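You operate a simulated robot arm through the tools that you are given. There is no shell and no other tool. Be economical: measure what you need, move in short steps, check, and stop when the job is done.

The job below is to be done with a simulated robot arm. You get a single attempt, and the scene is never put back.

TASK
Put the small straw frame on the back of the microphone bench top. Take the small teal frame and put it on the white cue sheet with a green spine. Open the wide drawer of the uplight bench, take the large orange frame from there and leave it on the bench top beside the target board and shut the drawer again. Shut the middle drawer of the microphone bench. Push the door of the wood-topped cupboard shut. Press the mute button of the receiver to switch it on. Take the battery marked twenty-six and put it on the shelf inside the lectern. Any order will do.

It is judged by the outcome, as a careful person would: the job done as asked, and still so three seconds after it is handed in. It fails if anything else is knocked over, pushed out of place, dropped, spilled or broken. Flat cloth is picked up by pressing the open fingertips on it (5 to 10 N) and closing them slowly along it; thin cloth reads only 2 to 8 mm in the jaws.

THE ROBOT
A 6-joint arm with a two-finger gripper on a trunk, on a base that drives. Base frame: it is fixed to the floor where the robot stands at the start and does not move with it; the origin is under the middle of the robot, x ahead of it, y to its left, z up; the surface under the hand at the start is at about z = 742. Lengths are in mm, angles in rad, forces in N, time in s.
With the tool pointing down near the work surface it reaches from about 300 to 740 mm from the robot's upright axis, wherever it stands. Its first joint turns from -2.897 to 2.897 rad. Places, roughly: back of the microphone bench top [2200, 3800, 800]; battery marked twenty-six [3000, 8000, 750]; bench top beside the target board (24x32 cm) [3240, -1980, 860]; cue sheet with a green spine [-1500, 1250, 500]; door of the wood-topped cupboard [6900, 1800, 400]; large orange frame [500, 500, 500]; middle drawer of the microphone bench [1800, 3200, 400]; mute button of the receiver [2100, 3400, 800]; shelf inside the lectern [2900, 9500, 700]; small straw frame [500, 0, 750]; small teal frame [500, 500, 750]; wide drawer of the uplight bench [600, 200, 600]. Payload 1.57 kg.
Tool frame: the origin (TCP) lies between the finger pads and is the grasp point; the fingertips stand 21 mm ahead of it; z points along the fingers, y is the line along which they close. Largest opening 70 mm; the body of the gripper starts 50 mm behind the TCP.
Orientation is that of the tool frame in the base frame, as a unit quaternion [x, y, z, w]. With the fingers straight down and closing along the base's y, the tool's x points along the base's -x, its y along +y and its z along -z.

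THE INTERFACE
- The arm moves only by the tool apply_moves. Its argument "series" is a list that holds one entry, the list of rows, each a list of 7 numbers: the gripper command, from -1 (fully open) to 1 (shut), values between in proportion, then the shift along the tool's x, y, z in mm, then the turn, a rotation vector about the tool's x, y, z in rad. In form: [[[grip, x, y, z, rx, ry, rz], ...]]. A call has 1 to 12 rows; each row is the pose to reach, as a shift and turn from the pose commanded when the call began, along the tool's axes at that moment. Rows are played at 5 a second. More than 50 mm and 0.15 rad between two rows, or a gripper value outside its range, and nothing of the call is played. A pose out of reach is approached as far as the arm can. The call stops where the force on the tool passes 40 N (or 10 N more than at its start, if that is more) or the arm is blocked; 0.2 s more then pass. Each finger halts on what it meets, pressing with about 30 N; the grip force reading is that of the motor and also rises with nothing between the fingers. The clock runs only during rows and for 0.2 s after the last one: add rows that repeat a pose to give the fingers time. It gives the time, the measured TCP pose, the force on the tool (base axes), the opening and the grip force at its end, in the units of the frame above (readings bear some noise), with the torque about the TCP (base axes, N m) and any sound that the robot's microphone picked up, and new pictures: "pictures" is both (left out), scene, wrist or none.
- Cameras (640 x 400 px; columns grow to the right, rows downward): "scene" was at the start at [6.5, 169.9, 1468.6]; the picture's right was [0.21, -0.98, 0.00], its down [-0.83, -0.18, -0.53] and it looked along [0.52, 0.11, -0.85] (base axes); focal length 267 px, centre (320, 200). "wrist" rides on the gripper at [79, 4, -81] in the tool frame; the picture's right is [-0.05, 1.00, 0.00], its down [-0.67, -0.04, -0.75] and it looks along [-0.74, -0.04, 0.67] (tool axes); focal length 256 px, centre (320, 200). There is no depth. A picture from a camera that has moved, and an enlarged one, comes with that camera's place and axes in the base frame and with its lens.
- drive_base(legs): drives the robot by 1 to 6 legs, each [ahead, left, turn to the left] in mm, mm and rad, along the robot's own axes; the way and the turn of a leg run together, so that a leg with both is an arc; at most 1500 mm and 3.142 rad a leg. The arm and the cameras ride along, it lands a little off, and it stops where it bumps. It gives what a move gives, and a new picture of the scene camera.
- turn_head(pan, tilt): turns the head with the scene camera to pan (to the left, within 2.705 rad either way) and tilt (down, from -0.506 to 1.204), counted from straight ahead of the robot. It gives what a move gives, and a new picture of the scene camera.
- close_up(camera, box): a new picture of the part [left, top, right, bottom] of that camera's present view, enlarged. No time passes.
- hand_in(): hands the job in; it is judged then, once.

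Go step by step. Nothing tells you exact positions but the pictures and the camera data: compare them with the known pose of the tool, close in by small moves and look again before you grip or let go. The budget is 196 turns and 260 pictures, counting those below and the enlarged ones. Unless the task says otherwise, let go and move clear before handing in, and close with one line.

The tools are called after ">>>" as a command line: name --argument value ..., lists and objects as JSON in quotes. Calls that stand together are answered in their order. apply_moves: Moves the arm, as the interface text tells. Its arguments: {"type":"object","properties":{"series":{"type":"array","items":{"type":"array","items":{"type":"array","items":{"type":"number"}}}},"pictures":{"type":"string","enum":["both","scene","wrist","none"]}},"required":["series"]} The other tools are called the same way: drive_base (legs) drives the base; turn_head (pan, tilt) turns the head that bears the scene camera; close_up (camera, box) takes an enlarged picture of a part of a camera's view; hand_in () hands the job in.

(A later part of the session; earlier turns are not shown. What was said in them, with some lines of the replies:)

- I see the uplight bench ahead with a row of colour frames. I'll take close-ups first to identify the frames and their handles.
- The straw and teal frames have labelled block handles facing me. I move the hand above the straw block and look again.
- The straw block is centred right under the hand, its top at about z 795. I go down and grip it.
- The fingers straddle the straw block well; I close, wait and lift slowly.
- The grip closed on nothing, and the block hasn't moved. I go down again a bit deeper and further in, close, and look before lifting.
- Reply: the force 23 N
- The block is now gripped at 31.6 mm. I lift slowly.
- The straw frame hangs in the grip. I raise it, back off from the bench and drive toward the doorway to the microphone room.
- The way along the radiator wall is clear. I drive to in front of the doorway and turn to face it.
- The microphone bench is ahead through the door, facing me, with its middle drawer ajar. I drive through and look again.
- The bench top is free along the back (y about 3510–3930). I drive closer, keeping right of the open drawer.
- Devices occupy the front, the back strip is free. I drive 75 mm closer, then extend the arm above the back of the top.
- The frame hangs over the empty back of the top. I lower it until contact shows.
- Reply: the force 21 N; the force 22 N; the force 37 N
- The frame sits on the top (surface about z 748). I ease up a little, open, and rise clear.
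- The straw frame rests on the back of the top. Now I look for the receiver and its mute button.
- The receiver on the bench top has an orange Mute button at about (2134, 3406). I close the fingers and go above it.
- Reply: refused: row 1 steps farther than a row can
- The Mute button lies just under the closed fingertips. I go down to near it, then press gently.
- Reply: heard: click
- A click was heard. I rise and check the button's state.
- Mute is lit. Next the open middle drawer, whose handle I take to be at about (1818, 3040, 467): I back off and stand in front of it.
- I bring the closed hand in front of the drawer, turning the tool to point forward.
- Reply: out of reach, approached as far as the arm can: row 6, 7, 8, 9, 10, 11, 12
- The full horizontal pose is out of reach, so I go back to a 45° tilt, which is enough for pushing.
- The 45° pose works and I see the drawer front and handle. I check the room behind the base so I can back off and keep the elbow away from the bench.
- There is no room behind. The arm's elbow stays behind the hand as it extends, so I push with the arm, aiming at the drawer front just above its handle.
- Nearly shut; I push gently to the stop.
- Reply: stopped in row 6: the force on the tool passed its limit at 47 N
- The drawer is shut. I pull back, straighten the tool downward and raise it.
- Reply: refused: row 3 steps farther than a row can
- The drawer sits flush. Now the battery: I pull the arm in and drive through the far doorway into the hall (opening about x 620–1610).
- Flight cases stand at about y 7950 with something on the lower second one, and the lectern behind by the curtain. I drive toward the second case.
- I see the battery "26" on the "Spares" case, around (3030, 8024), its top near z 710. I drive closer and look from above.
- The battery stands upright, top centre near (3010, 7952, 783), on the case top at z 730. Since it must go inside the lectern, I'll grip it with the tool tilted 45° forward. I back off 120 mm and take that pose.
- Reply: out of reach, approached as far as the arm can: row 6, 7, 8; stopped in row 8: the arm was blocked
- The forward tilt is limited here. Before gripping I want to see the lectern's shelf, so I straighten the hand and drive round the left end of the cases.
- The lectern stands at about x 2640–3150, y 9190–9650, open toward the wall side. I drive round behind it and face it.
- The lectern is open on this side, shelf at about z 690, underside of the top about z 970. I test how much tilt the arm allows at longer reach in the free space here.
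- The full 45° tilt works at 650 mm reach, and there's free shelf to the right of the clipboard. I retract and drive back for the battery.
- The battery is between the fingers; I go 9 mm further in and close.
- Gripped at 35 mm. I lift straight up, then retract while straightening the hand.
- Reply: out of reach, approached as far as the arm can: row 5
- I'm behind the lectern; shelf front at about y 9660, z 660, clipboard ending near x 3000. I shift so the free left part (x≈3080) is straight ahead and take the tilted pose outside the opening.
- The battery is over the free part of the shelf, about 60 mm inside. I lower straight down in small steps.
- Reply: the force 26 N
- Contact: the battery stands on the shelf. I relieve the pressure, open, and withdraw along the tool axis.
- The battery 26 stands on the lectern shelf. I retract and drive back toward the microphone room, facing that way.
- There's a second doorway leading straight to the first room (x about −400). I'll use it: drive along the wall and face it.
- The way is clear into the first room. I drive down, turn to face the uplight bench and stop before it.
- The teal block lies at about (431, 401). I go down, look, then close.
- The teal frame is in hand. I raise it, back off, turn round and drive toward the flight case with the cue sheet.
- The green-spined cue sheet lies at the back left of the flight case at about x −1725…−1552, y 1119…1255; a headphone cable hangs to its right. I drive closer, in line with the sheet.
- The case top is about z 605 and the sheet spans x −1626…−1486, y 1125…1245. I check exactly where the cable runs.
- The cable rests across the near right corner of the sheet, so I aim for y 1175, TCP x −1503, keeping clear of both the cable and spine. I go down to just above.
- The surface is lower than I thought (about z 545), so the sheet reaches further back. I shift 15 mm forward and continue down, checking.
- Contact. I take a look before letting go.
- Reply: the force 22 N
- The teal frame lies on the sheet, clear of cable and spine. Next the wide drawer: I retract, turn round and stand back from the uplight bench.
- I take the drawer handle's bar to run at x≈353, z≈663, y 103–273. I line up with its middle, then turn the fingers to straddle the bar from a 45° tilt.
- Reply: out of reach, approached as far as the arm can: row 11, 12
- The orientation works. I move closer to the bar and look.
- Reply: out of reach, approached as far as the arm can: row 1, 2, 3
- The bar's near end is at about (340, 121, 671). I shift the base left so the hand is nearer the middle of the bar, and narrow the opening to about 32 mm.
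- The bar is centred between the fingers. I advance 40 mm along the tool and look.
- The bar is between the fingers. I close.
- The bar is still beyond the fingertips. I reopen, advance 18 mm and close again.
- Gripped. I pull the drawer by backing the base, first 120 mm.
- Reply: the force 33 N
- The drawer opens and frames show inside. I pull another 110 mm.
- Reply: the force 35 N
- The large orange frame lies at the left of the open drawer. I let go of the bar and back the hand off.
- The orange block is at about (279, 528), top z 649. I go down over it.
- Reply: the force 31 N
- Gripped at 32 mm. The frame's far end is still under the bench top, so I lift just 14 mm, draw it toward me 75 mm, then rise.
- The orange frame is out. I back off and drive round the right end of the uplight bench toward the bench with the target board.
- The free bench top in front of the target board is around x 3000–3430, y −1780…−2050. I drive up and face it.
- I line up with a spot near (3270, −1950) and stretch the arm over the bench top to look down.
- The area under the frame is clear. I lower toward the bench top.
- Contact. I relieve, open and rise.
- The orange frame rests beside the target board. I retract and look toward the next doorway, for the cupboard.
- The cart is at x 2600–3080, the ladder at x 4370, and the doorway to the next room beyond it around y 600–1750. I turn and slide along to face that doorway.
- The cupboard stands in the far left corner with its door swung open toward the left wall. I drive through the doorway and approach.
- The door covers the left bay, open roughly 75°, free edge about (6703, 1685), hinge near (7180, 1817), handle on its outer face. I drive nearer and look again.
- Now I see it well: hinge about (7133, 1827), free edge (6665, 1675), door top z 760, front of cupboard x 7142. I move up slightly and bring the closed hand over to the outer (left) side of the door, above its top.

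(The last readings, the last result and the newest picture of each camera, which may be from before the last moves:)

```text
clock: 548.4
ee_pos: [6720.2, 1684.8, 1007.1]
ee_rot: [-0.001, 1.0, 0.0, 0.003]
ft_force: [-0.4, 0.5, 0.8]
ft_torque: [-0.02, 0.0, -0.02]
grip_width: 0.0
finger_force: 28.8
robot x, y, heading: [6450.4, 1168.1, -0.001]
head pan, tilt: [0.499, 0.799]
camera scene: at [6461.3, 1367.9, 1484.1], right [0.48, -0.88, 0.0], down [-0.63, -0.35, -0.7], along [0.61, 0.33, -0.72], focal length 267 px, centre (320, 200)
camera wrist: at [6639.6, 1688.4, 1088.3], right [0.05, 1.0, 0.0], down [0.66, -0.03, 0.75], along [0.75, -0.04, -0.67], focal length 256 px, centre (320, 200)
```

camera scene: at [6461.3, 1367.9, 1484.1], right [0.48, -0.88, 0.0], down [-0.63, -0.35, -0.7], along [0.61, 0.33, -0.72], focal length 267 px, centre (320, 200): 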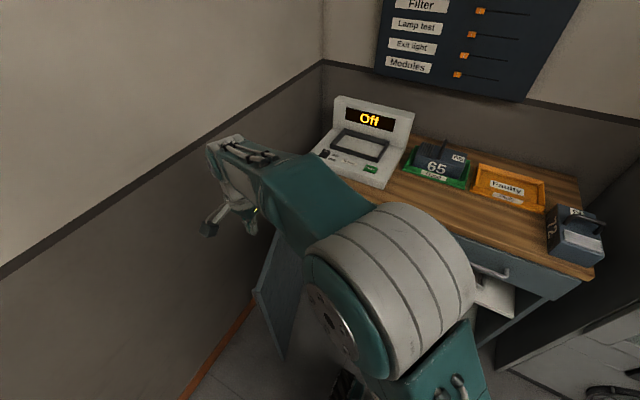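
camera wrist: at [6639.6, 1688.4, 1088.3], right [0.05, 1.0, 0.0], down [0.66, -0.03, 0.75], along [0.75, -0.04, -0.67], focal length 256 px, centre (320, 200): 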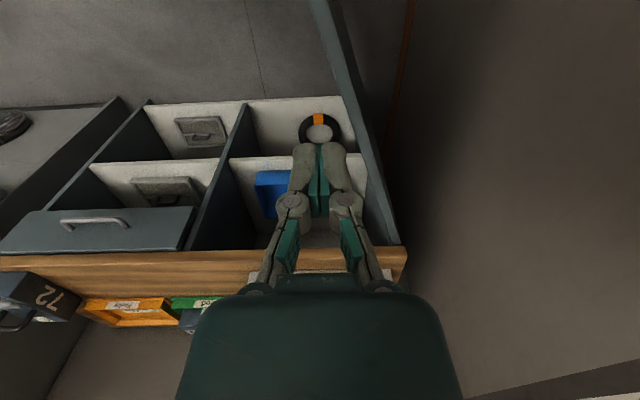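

The door lies just right of the hand as expected. I shift left beyond it, then lower the closed, slightly tilted hand beside its outer face.

>>> apply_moves --series '[[[1, 4, 32, 0, 0, 0, 0], [1, 8, 63, 0, 0, 0, 0], [1, 8, 63, 45, 0, -0.08, 0], [1, 8, 63, 90, 0, -0.16, 0], [1, 8, 63, 135, 0, -0.24, 0], [1, 8, 63, 180, 0, -0.32, 0], [1, 8, 63, 225, 0, -0.4, 0], [1, 8, 63, 260, 0, -0.4, 0], [1, 8, 63, 287, 0, -0.4, 0]]]' --pictures "both"

```text
clock: 550.4
ee_pos: [6713.3, 1744.6, 719.2]
ee_rot: [0.0, 0.98, 0.0, 0.199]
ft_force: [0.5, -0.3, 1.1]
ft_torque: [0.0, 0.02, 0.0]
grip_width: 0.1
finger_force: 28.6
robot x, y, heading: [6449.7, 1169.6, 0.0]
head pan, tilt: [0.499, 0.799]
camera scene: at [6461.1, 1367.0, 1484.2], right [0.48, -0.88, 0.0], down [-0.63, -0.35, -0.7], along [0.61, 0.33, -0.72], focal length 267 px, centre (320, 200)
camera wrist: at [6607.9, 1749.2, 763.1], right [0.05, 1.0, 0.02], down [0.32, -0.03, 0.95], along [0.95, -0.04, -0.32], focal length 256 px, centre (320, 200)
```

scene: 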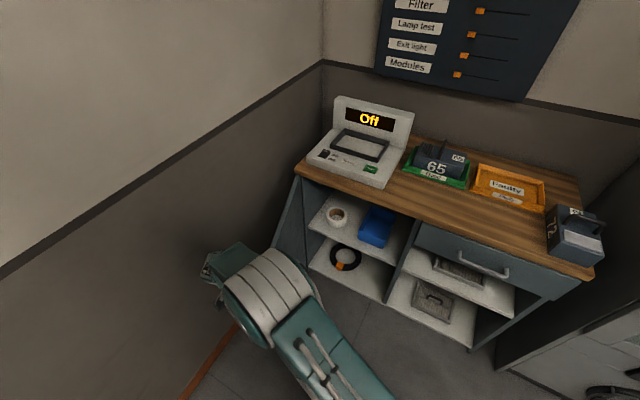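
wrist: 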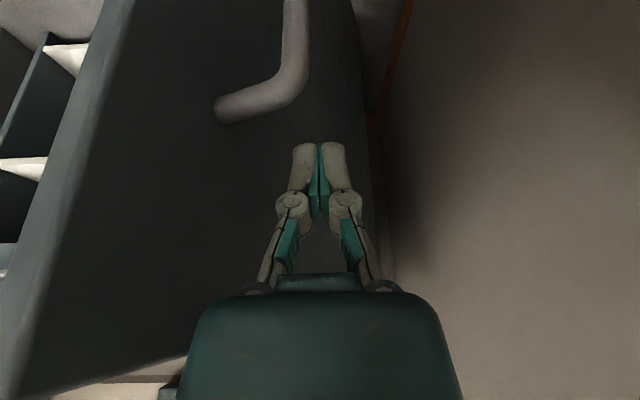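

The hand is beside the door's outer face, above the handle. I push it along its arc, first part.

>>> apply_moves --series '[[[1, -2, -18, 1, 0, 0, 0], [1, -3.7, -36, 1.6, 0, 0, 0], [1, -12, -57, 5, 0, 0, 0], [1, -20.3, -78, 8.6, 0, 0, 0], [1, -28.5, -99, 12, 0, 0, 0], [1, -36.8, -120, 15.6, 0, 0, 0], [1, -46, -136, 19.5, 0, 0, 0], [1, -55.3, -152, 23.3, 0, 0, 0], [1, -64.5, -168, 27, 0, 0, 0], [1, -73.7, -184, 31.1, 0, 0, 0], [1, -85, -198, 36, 0, 0, 0], [1, -96.7, -212, 40.8, 0, 0, 0]]]' --pictures "both"

```text
clock: 553.0
ee_pos: [6817.7, 1533.0, 719.2]
ee_rot: [-0.001, 0.98, -0.001, 0.199]
ft_force: [-0.3, -0.4, -0.2]
ft_torque: [0.03, 0.03, -0.02]
grip_width: 0.1
finger_force: 28.5
robot x, y, heading: [6453.4, 1170.6, -0.0]
head pan, tilt: [0.499, 0.799]
camera scene: at [6461.6, 1365.1, 1484.4], right [0.48, -0.88, 0.0], down [-0.63, -0.35, -0.7], along [0.61, 0.33, -0.72], focal length 267 px, centre (320, 200)
camera wrist: at [6712.8, 1537.2, 762.4], right [0.05, 1.0, 0.02], down [0.32, -0.03, 0.95], along [0.95, -0.04, -0.32], focal length 256 px, centre (320, 200)
```

scene: 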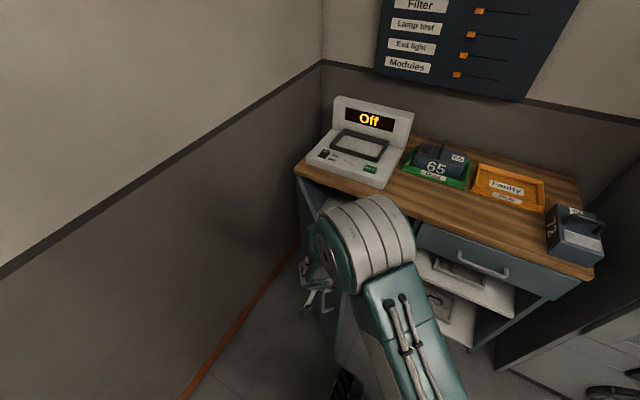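
wrist: 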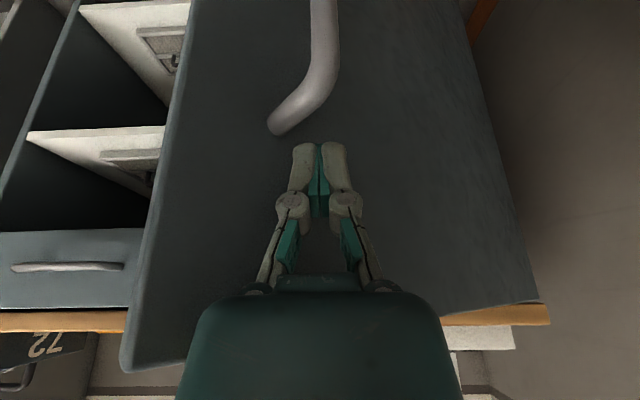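

>>> apply_moves --series '[[[1, -12, -14, 5, 0, 0, 0], [1, -24, -27, 10, 0, 0, 0], [1, -37, -39, 15, 0, 0, 0], [1, -51, -50, 21, 0, 0, 0], [1, -78, -72, 33, 0, 0, 0], [1, -109, -90, 46, 0, 0, 0], [1, -140, -107, 59, 0, 0, 0], [1, -172, -118, 73, 0, 0, 0], [1, -205, -130, 87, 0, 0, 0], [1, -220, -132, 93, 0, 0, 0]]]' --pictures "both"

```text
clock: 555.2
ee_pos: [7056.7, 1403.2, 721.1]
ee_rot: [-0.001, 0.98, -0.001, 0.199]
ft_force: [0.3, -0.8, -0.1]
ft_torque: [0.03, 0.03, 0.02]
grip_width: 0.0
finger_force: 29.0
robot x, y, heading: [6453.2, 1171.3, -0.001]
head pan, tilt: [0.499, 0.799]
camera scene: at [6462.7, 1364.3, 1484.5], right [0.48, -0.88, 0.0], down [-0.63, -0.34, -0.7], along [0.61, 0.33, -0.72], focal length 267 px, centre (320, 200)
camera wrist: at [6952.4, 1407.3, 764.0], right [0.05, 1.0, 0.02], down [0.32, -0.03, 0.95], along [0.95, -0.04, -0.32], focal length 256 px, centre (320, 200)
```

scene: 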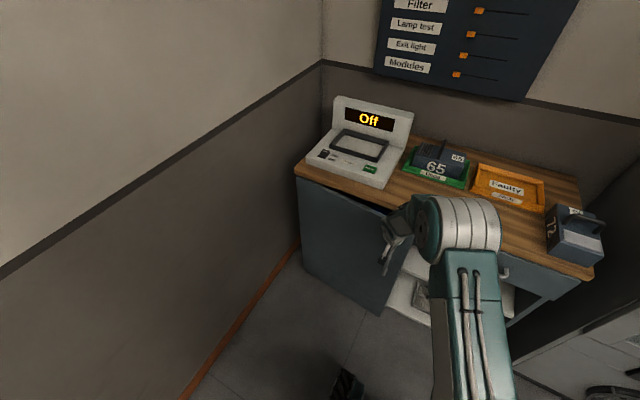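
wrist: 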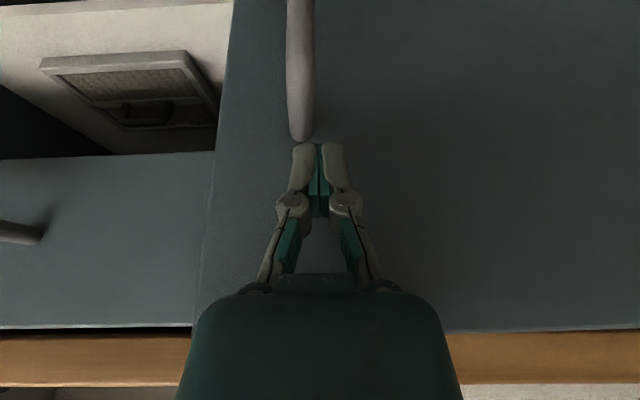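

>>> apply_moves --series '[[[1, -9, -1, 4, 0, 0, 0], [1, -18, -2, 8, 0, 0, 0], [1, -27, -3, 11, 0, 0, 0], [1, -36, -4, 15, 0, 0, 0], [1, -43, -4, 18, 0, 0, 0], [1, -50, -5, 21, 0, 0, 0], [1, -57, -5, 24, 0, 0, 0], [1, -64, -5, 27, 0, 0, 0], [1, -70, -5, 30, 0, 0, 0]]]' --pictures "both"

```text
clock: 556.8
ee_pos: [7111.4, 1398.6, 720.1]
ee_rot: [-0.002, 0.981, -0.003, 0.194]
ft_force: [-9.9, -1.8, 4.9]
ft_torque: [-0.05, 0.05, 0.01]
grip_width: 6.1
finger_force: 28.6
robot x, y, heading: [6449.3, 1170.3, 0.002]
head pan, tilt: [0.499, 0.799]
stopped in row 7: the force on the tool passed its limit at 57 N (the readings are from after the stop); the commanded pose is now the measured one
camera scene: at [6461.4, 1363.6, 1484.7], right [0.48, -0.88, 0.0], down [-0.63, -0.35, -0.7], along [0.61, 0.33, -0.72], focal length 267 px, centre (320, 200)
camera wrist: at [7007.0, 1402.7, 765.0], right [0.05, 1.0, 0.01], down [0.33, -0.03, 0.94], along [0.94, -0.04, -0.33], focal length 256 px, centre (320, 200)
```

scene: 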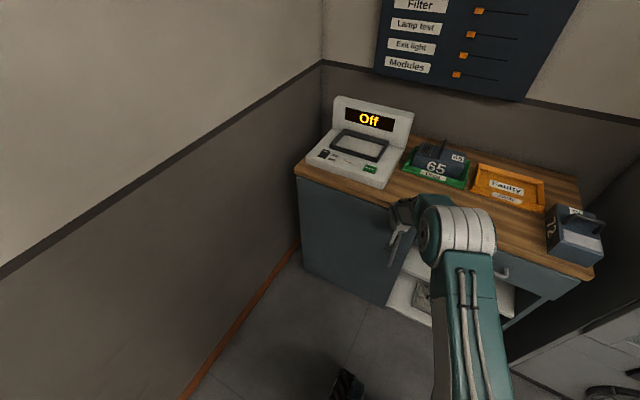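
wrist: 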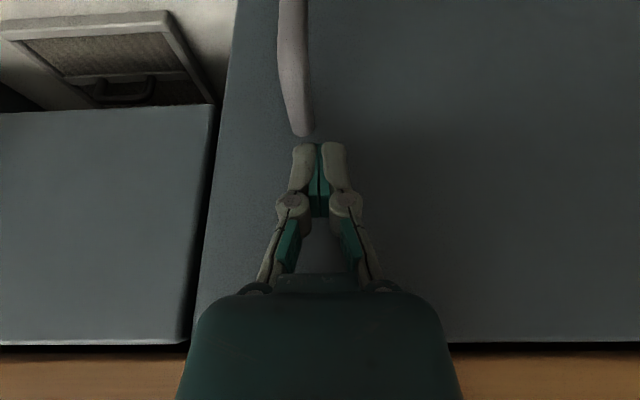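

The door met its stop. I withdraw and check it.

>>> apply_moves --series '[[[1, 20, 0, -8, 0, 0, 0], [1, 55, 0, -23, 0, 0, 0], [1, 95, 0, -40, 0, 0, 0], [1, 138, 0, -58, 0, 0, 0], [1, 140, 0, -100, 0, 0.1, 0], [1, 135, 0, -145, 0, 0.2, 0], [1, 130, 0, -190, 0, 0.3, 0], [1, 125, 0, -235, 0, 0.4, 0]]]' --pictures "both"

```text
clock: 558.6
ee_pos: [6908.6, 1398.8, 892.7]
ee_rot: [-0.002, 1.0, -0.003, -0.005]
ft_force: [0.2, -0.3, -0.2]
ft_torque: [-0.01, 0.01, -0.02]
grip_width: 0.0
finger_force: 28.5
robot x, y, heading: [6448.7, 1168.6, -0.001]
head pan, tilt: [0.499, 0.799]
camera scene: at [6461.8, 1363.8, 1484.6], right [0.48, -0.88, 0.0], down [-0.63, -0.35, -0.7], along [0.61, 0.33, -0.72], focal length 267 px, centre (320, 200)
camera wrist: at [6829.7, 1404.2, 975.1], right [0.05, 1.0, -0.01], down [0.67, -0.03, 0.74], along [0.74, -0.04, -0.67], focal length 256 px, centre (320, 200)
```

scene: 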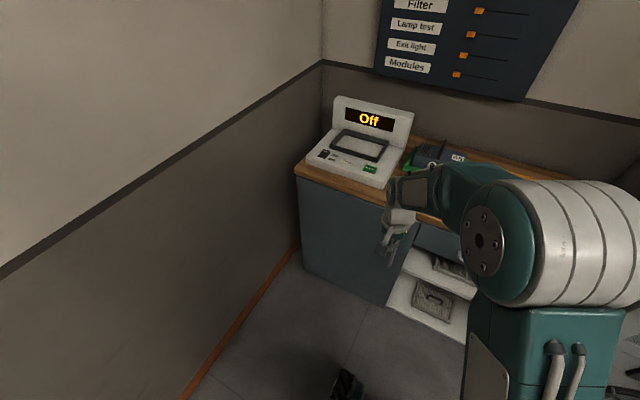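
wrist: 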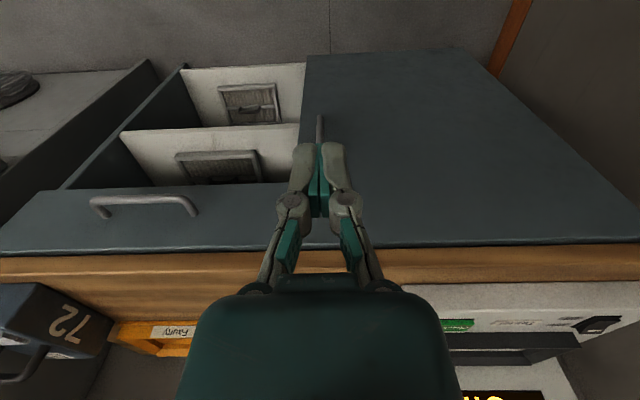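

The cupboard door is shut flush. Last: the wide drawer. I drive back (in reverse) to the first room.

>>> drive_base --legs '[[-1450, -60, 0], [-1400, 0, 0]]'

>>> drive_base --legs '[[-600, 230, 0]]'

```text
clock: 572.3
ee_pos: [4097.4, 1355.5, 893.4]
ee_rot: [0.009, 1.0, -0.002, -0.004]
ft_force: [1.0, -0.3, -0.8]
ft_torque: [0.01, -0.02, 0.01]
grip_width: 0.0
finger_force: 28.5
robot x, y, heading: [3635.0, 1134.1, -0.023]
head pan, tilt: [0.499, 0.799]
camera scene: at [3649.3, 1330.2, 1484.6], right [0.46, -0.89, 0.0], down [-0.64, -0.33, -0.7], along [0.62, 0.32, -0.72], focal length 267 px, centre (320, 200)
```

scene: 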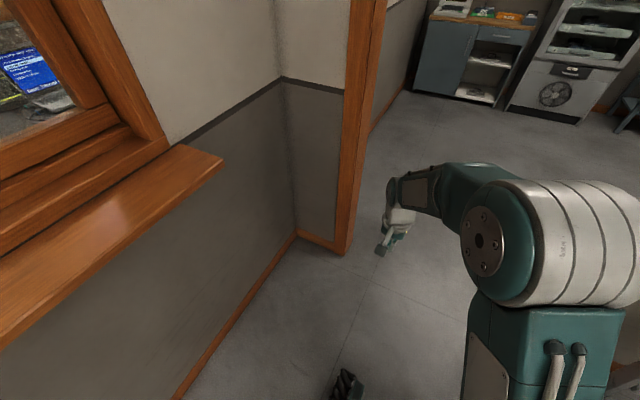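

```text
clock: 575.8
ee_pos: [3508.2, 1592.8, 893.3]
ee_rot: [0.013, 1.0, -0.002, -0.004]
ft_force: [-0.2, 0.9, 0.2]
ft_torque: [-0.01, 0.01, -0.02]
grip_width: 0.0
finger_force: 28.4
robot x, y, heading: [3050.0, 1379.0, -0.031]
head pan, tilt: [0.499, 0.799]
camera scene: at [3061.2, 1571.5, 1484.7], right [0.45, -0.89, 0.0], down [-0.64, -0.33, -0.7], along [0.62, 0.32, -0.72], focal length 267 px, centre (320, 200)
```

scene: 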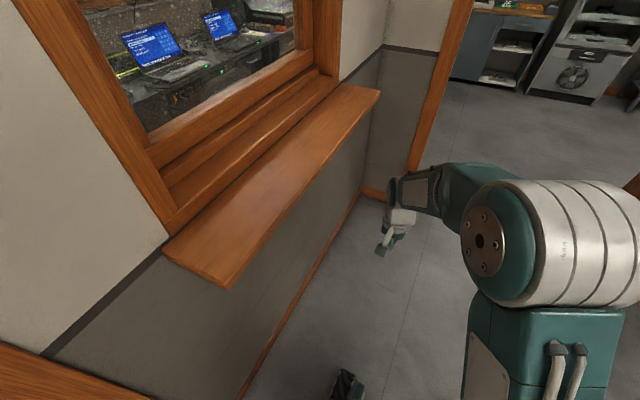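

>>> drive_base --legs '[[0, 0, 0.031], [-1450, 0, 0], [-1450, 0, 0], [-650, 0, 0], [0, -560, 0], [0, -550, 0]]'

>>> turn_head --pan 0.0 --tilt 0.75

```text
clock: 599.0
ee_pos: [-47.9, 465.3, 893.8]
ee_rot: [0.0, 1.0, -0.003, -0.004]
ft_force: [-0.3, -0.1, -0.5]
ft_torque: [-0.01, 0.0, 0.0]
grip_width: 0.0
finger_force: 28.9
robot x, y, heading: [-504.2, 233.8, -0.001]
head pan, tilt: [0.499, 0.799]
camera scene: at [-495.5, 434.0, 1484.0], right [0.48, -0.88, 0.0], down [-0.63, -0.35, -0.69], along [0.61, 0.33, -0.72], focal length 267 px, centre (320, 200)
```

scene: 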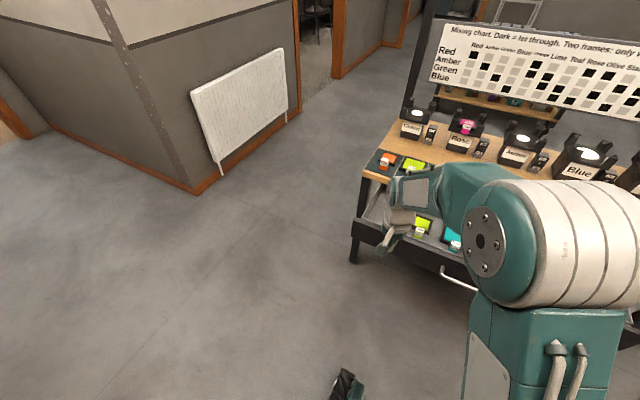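

```text
clock: 599.9
ee_pos: [-49.4, 461.3, 894.1]
ee_rot: [0.001, 1.0, -0.002, -0.004]
ft_force: [-0.5, -0.6, 0.1]
ft_torque: [-0.01, -0.02, 0.02]
grip_width: 0.0
finger_force: 28.5
robot x, y, heading: [-507.7, 238.1, -0.002]
head pan, tilt: [0.0, 0.75]
camera scene: at [-483.5, 390.7, 1488.6], right [0.0, -1.0, 0.0], down [-0.68, 0.0, -0.73], along [0.73, 0.0, -0.68], focal length 267 px, centre (320, 200)
```

scene: 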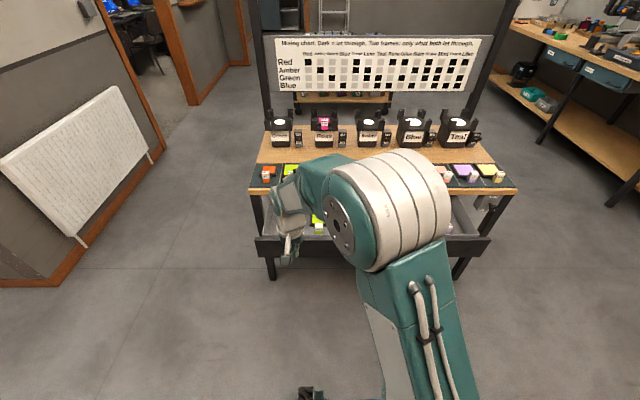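

The drawer front is at x≈150. I take the tilted pose with closed fingers, aiming at the drawer front just left of the handle.

>>> apply_moves --series '[[[1, -15, -17, 22, 0, -0.1, 0], [1, -30, -34, 44, 0, -0.2, 0], [1, -45, -50, 66, 0, -0.3, 0], [1, -60, -67, 88, 0, -0.4, 0], [1, -75, -84, 110, 0, -0.5, 0], [1, -90, -100, 132, 0, -0.6, 0], [1, -105, -117, 153, 0, -0.7, 0], [1, -119, -133, 174, 0, -0.8, 0]]]' --pictures "both"

```text
clock: 601.7
ee_pos: [73.1, 330.8, 723.2]
ee_rot: [0.001, 0.923, -0.008, 0.385]
ft_force: [0.2, 0.5, 0.3]
ft_torque: [0.01, -0.03, -0.05]
grip_width: 0.0
finger_force: 28.5
out of reach, approached as far as the arm can: row 8
robot x, y, heading: [-507.6, 232.5, -0.001]
head pan, tilt: [0.0, 0.75]
camera scene: at [-483.0, 390.4, 1488.7], right [0.0, -1.0, 0.0], down [-0.68, 0.0, -0.73], along [0.73, 0.0, -0.68], focal length 267 px, centre (320, 200)
camera wrist: at [-41.5, 337.4, 723.2], right [0.05, 1.0, 0.02], down [-0.06, -0.02, 1.0], along [1.0, -0.05, 0.06], focal length 256 px, centre (320, 200)
```

scene: 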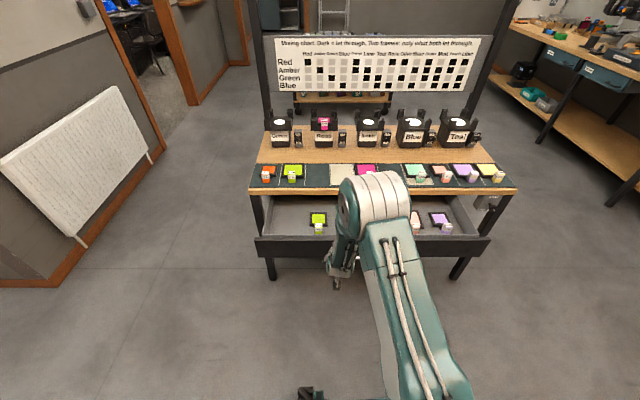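
wrist: 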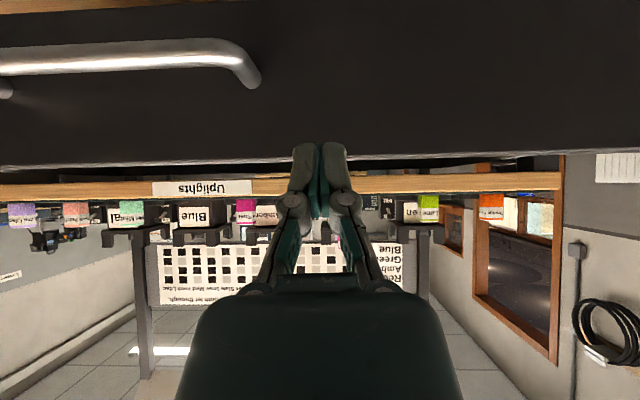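

The panel spans z 594–708 with the handle ending at y≈288; pushing at y 330, z≈660 is clear of it. I lower the hand and push by driving forward.

>>> apply_moves --series '[[[1, 16, 0, 16, 0, 0, 0], [1, 32, 0, 31, 0, 0, 0]]]' --pictures "wrist"

>>> drive_base --legs '[[120, 0, 0]]'

```text
clock: 602.3
ee_pos: [81.3, 337.7, 690.6]
ee_rot: [-0.002, 0.923, -0.01, 0.384]
ft_force: [0.1, 0.1, -0.3]
ft_torque: [-0.03, 0.02, -0.05]
grip_width: 0.1
finger_force: 28.7
out of reach, approached as far as the arm can: row 1, 2
robot x, y, heading: [-504.1, 235.3, 0.001]
head pan, tilt: [0.0, 0.75]
camera wrist: at [-33.4, 343.7, 690.7], right [0.04, 1.0, 0.02], down [-0.06, -0.01, 1.0], along [1.0, -0.04, 0.06], focal length 256 px, centre (320, 200)
```

wrist: 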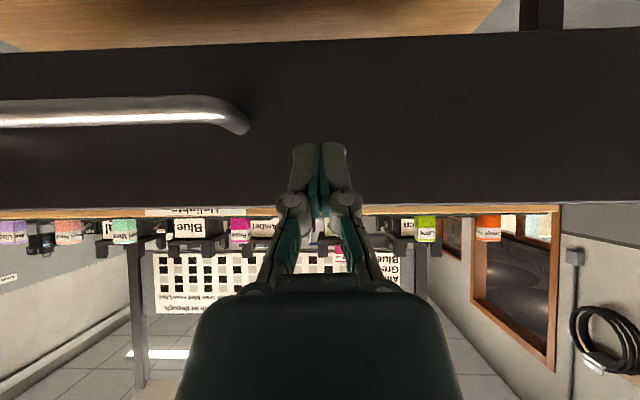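

```text
clock: 603.6
ee_pos: [202.1, 337.7, 690.3]
ee_rot: [-0.002, 0.923, -0.011, 0.384]
ft_force: [0.0, 0.4, 0.7]
ft_torque: [0.02, 0.02, -0.03]
grip_width: 0.0
finger_force: 28.4
robot x, y, heading: [-386.4, 233.0, -0.004]
head pan, tilt: [0.0, 0.75]
camera scene: at [-362.1, 389.9, 1488.7], right [0.0, -1.0, 0.0], down [-0.68, 0.0, -0.73], along [0.73, 0.0, -0.68], focal length 267 px, centre (320, 200)
```

scene: 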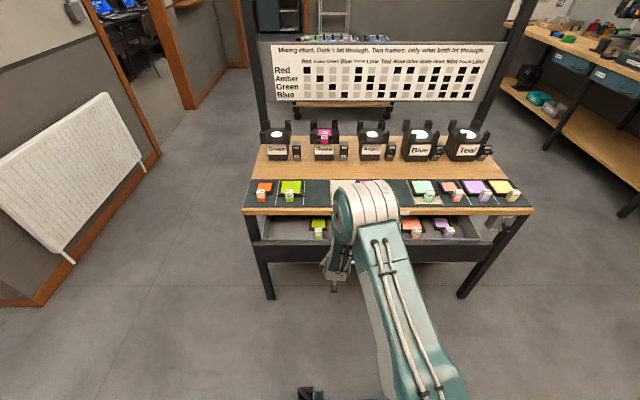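

The drawer is moving in. I keep driving gently.

>>> drive_base --legs '[[110, 0, 0]]'

>>> close_up --camera "wrist" --box '[0, 0, 640, 400]'

```text
clock: 604.8
ee_pos: [311.6, 338.3, 691.1]
ee_rot: [-0.002, 0.923, -0.01, 0.384]
ft_force: [-0.5, -0.6, 0.1]
ft_torque: [0.0, 0.01, 0.01]
grip_width: 0.0
finger_force: 28.2
robot x, y, heading: [-270.6, 237.5, -0.004]
head pan, tilt: [0.0, 0.75]
camera scene: at [-252.4, 390.0, 1488.7], right [0.0, -1.0, 0.0], down [-0.68, 0.0, -0.73], along [0.73, 0.0, -0.68], focal length 267 px, centre (320, 200)
```

scene: 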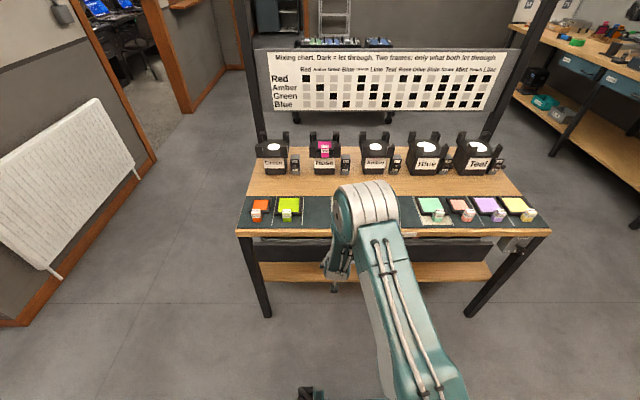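

```text
1.00 times, centred on (320, 200) of wrist (not enlarged: the box is as wide or as high as the picture)
camera zoom: at [196.8, 343.3, 691.4], right [0.04, 1.0, 0.02], down [-0.06, -0.01, 1.0], along [1.0, -0.04, 0.06], focal length 256 px, centre (320, 200)
```

zoom: 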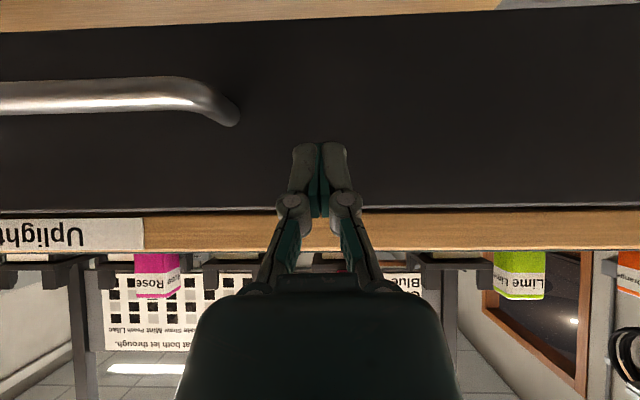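

>>> apply_moves --series '[[[1, -6, 0, 6, 0, 0, 0], [1, -12, 0, 12, 0, 0, 0], [1, -18, 0, 18, 0, 0, 0], [1, -24, 0, 24, 0, 0, 0], [1, -29, 0, 29, 0, 0, 0], [1, -34, 0, 34, 0, 0, 0], [1, -39, 0, 39, 0, 0, 0], [1, -44, 0, 44, 0, 0, 0], [1, -49, 0, 49, 0, 0, 0]]]' --pictures "both"

```text
clock: 606.7
ee_pos: [372.8, 338.5, 689.1]
ee_rot: [-0.003, 0.925, -0.01, 0.379]
ft_force: [-8.1, -1.3, 3.1]
ft_torque: [0.0, 0.04, -0.02]
grip_width: 5.7
finger_force: 28.0
robot x, y, heading: [-275.6, 233.4, -0.003]
head pan, tilt: [0.0, 0.75]
stopped in row 9: the force on the tool passed its limit at 52 N (the readings are from after the stop); the commanded pose is now the measured one
camera scene: at [-253.0, 389.6, 1488.7], right [0.0, -1.0, 0.0], down [-0.68, 0.0, -0.73], along [0.73, 0.0, -0.68], focal length 267 px, centre (320, 200)
camera wrist: at [258.4, 342.5, 691.4], right [0.04, 1.0, 0.02], down [-0.05, -0.01, 1.0], along [1.0, -0.04, 0.05], focal length 256 px, centre (320, 200)
```

scene: 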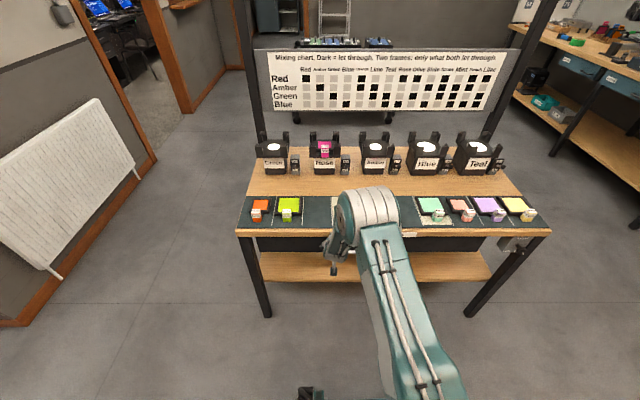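
wrist: 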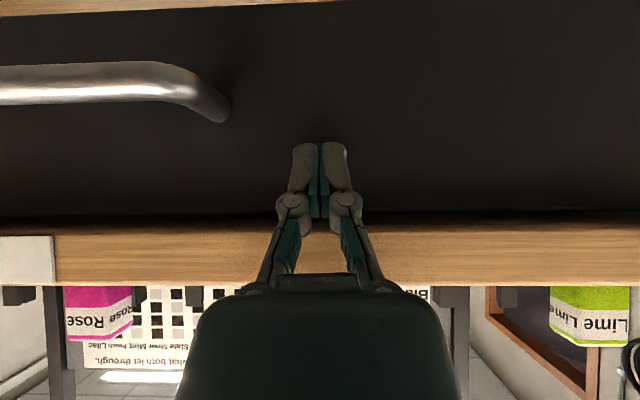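

The drawer met its stop. I withdraw the hand, back off and check the bench.

>>> apply_moves --series '[[[1, 25, 0, -25, 0, 0, 0], [1, 55, 0, -55, 0, 0, 0], [1, 80, 0, -80, 0, 0, 0]]]' --pictures "none"

>>> drive_base --legs '[[-300, 0, 0]]'

>>> close_up --camera "scene" --box '[220, 140, 540, 300]'

>>> close_up --camera "wrist" --box '[0, 0, 640, 400]'

```text
clock: 607.5
ee_pos: [267.8, 345.8, 696.0]
ee_rot: [-0.005, 0.926, -0.021, 0.378]
ft_force: [-0.1, 0.1, -0.9]
ft_torque: [0.0, -0.03, 0.03]
grip_width: 0.1
finger_force: 28.9
out of reach, approached as far as the arm can: row 3
robot x, y, heading: [-279.0, 236.6, -0.0]
head pan, tilt: [0.0, 0.75]
```

```text
clock: 609.6
ee_pos: [-35.1, 345.8, 696.5]
ee_rot: [-0.005, 0.926, -0.021, 0.378]
ft_force: [-0.6, -0.1, -0.6]
ft_torque: [0.01, -0.02, -0.07]
grip_width: 0.0
finger_force: 28.8
robot x, y, heading: [-578.4, 233.5, -0.003]
head pan, tilt: [0.0, 0.75]
camera scene: at [-555.4, 390.0, 1488.7], right [0.0, -1.0, 0.0], down [-0.68, 0.0, -0.73], along [0.73, 0.0, -0.68], focal length 267 px, centre (320, 200)
```

scene: 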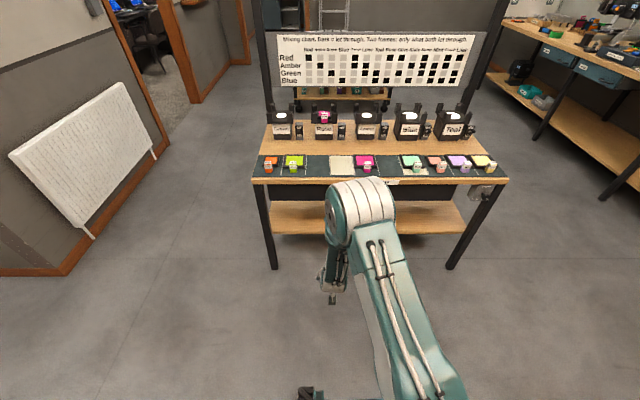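

```text
2.00 times, centred on (380, 220) of scene
camera zoom: at [-555.4, 390.0, 1488.7], right [0.0, -1.0, 0.0], down [-0.68, 0.0, -0.73], along [0.73, 0.0, -0.68], focal length 534 px, centre (200, 160)
```

zoom: 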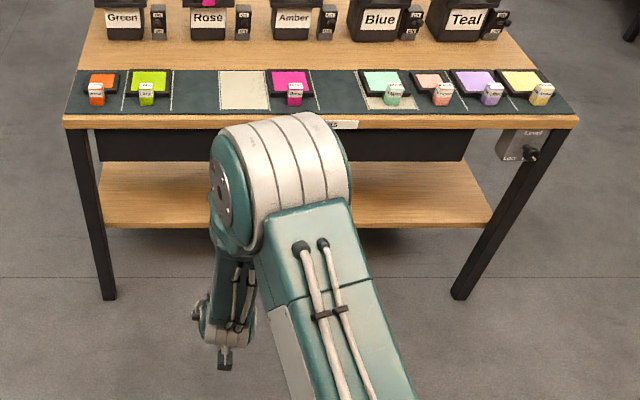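

```text
1.00 times, centred on (320, 200) of wrist (not enlarged: the box is as wide or as high as the picture)
camera zoom: at [-149.1, 351.3, 698.2], right [0.04, 1.0, 0.0], down [-0.05, 0.01, 1.0], along [1.0, -0.04, 0.05], focal length 256 px, centre (320, 200)
```

zoom: 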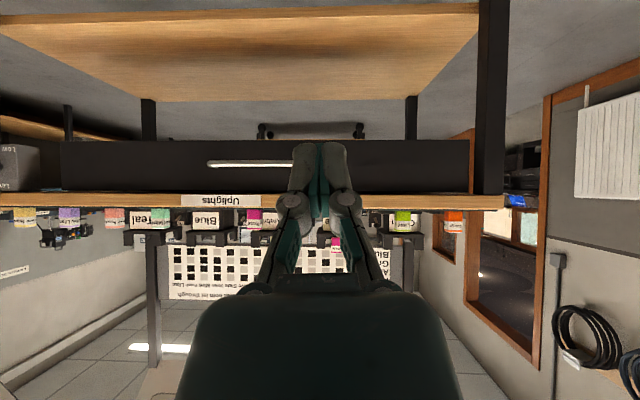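

The drawer is shut and everything on the bench is undisturbed; all seven parts of the job are done, so I hand in.

>>> hand_in

```text
The job is handed in.
```

I did all seven parts of the job and handed it in; the straw frame, teal frame, battery and orange frame are placed, both drawers and the cupboard door are shut, and the receiver's mute button is on.
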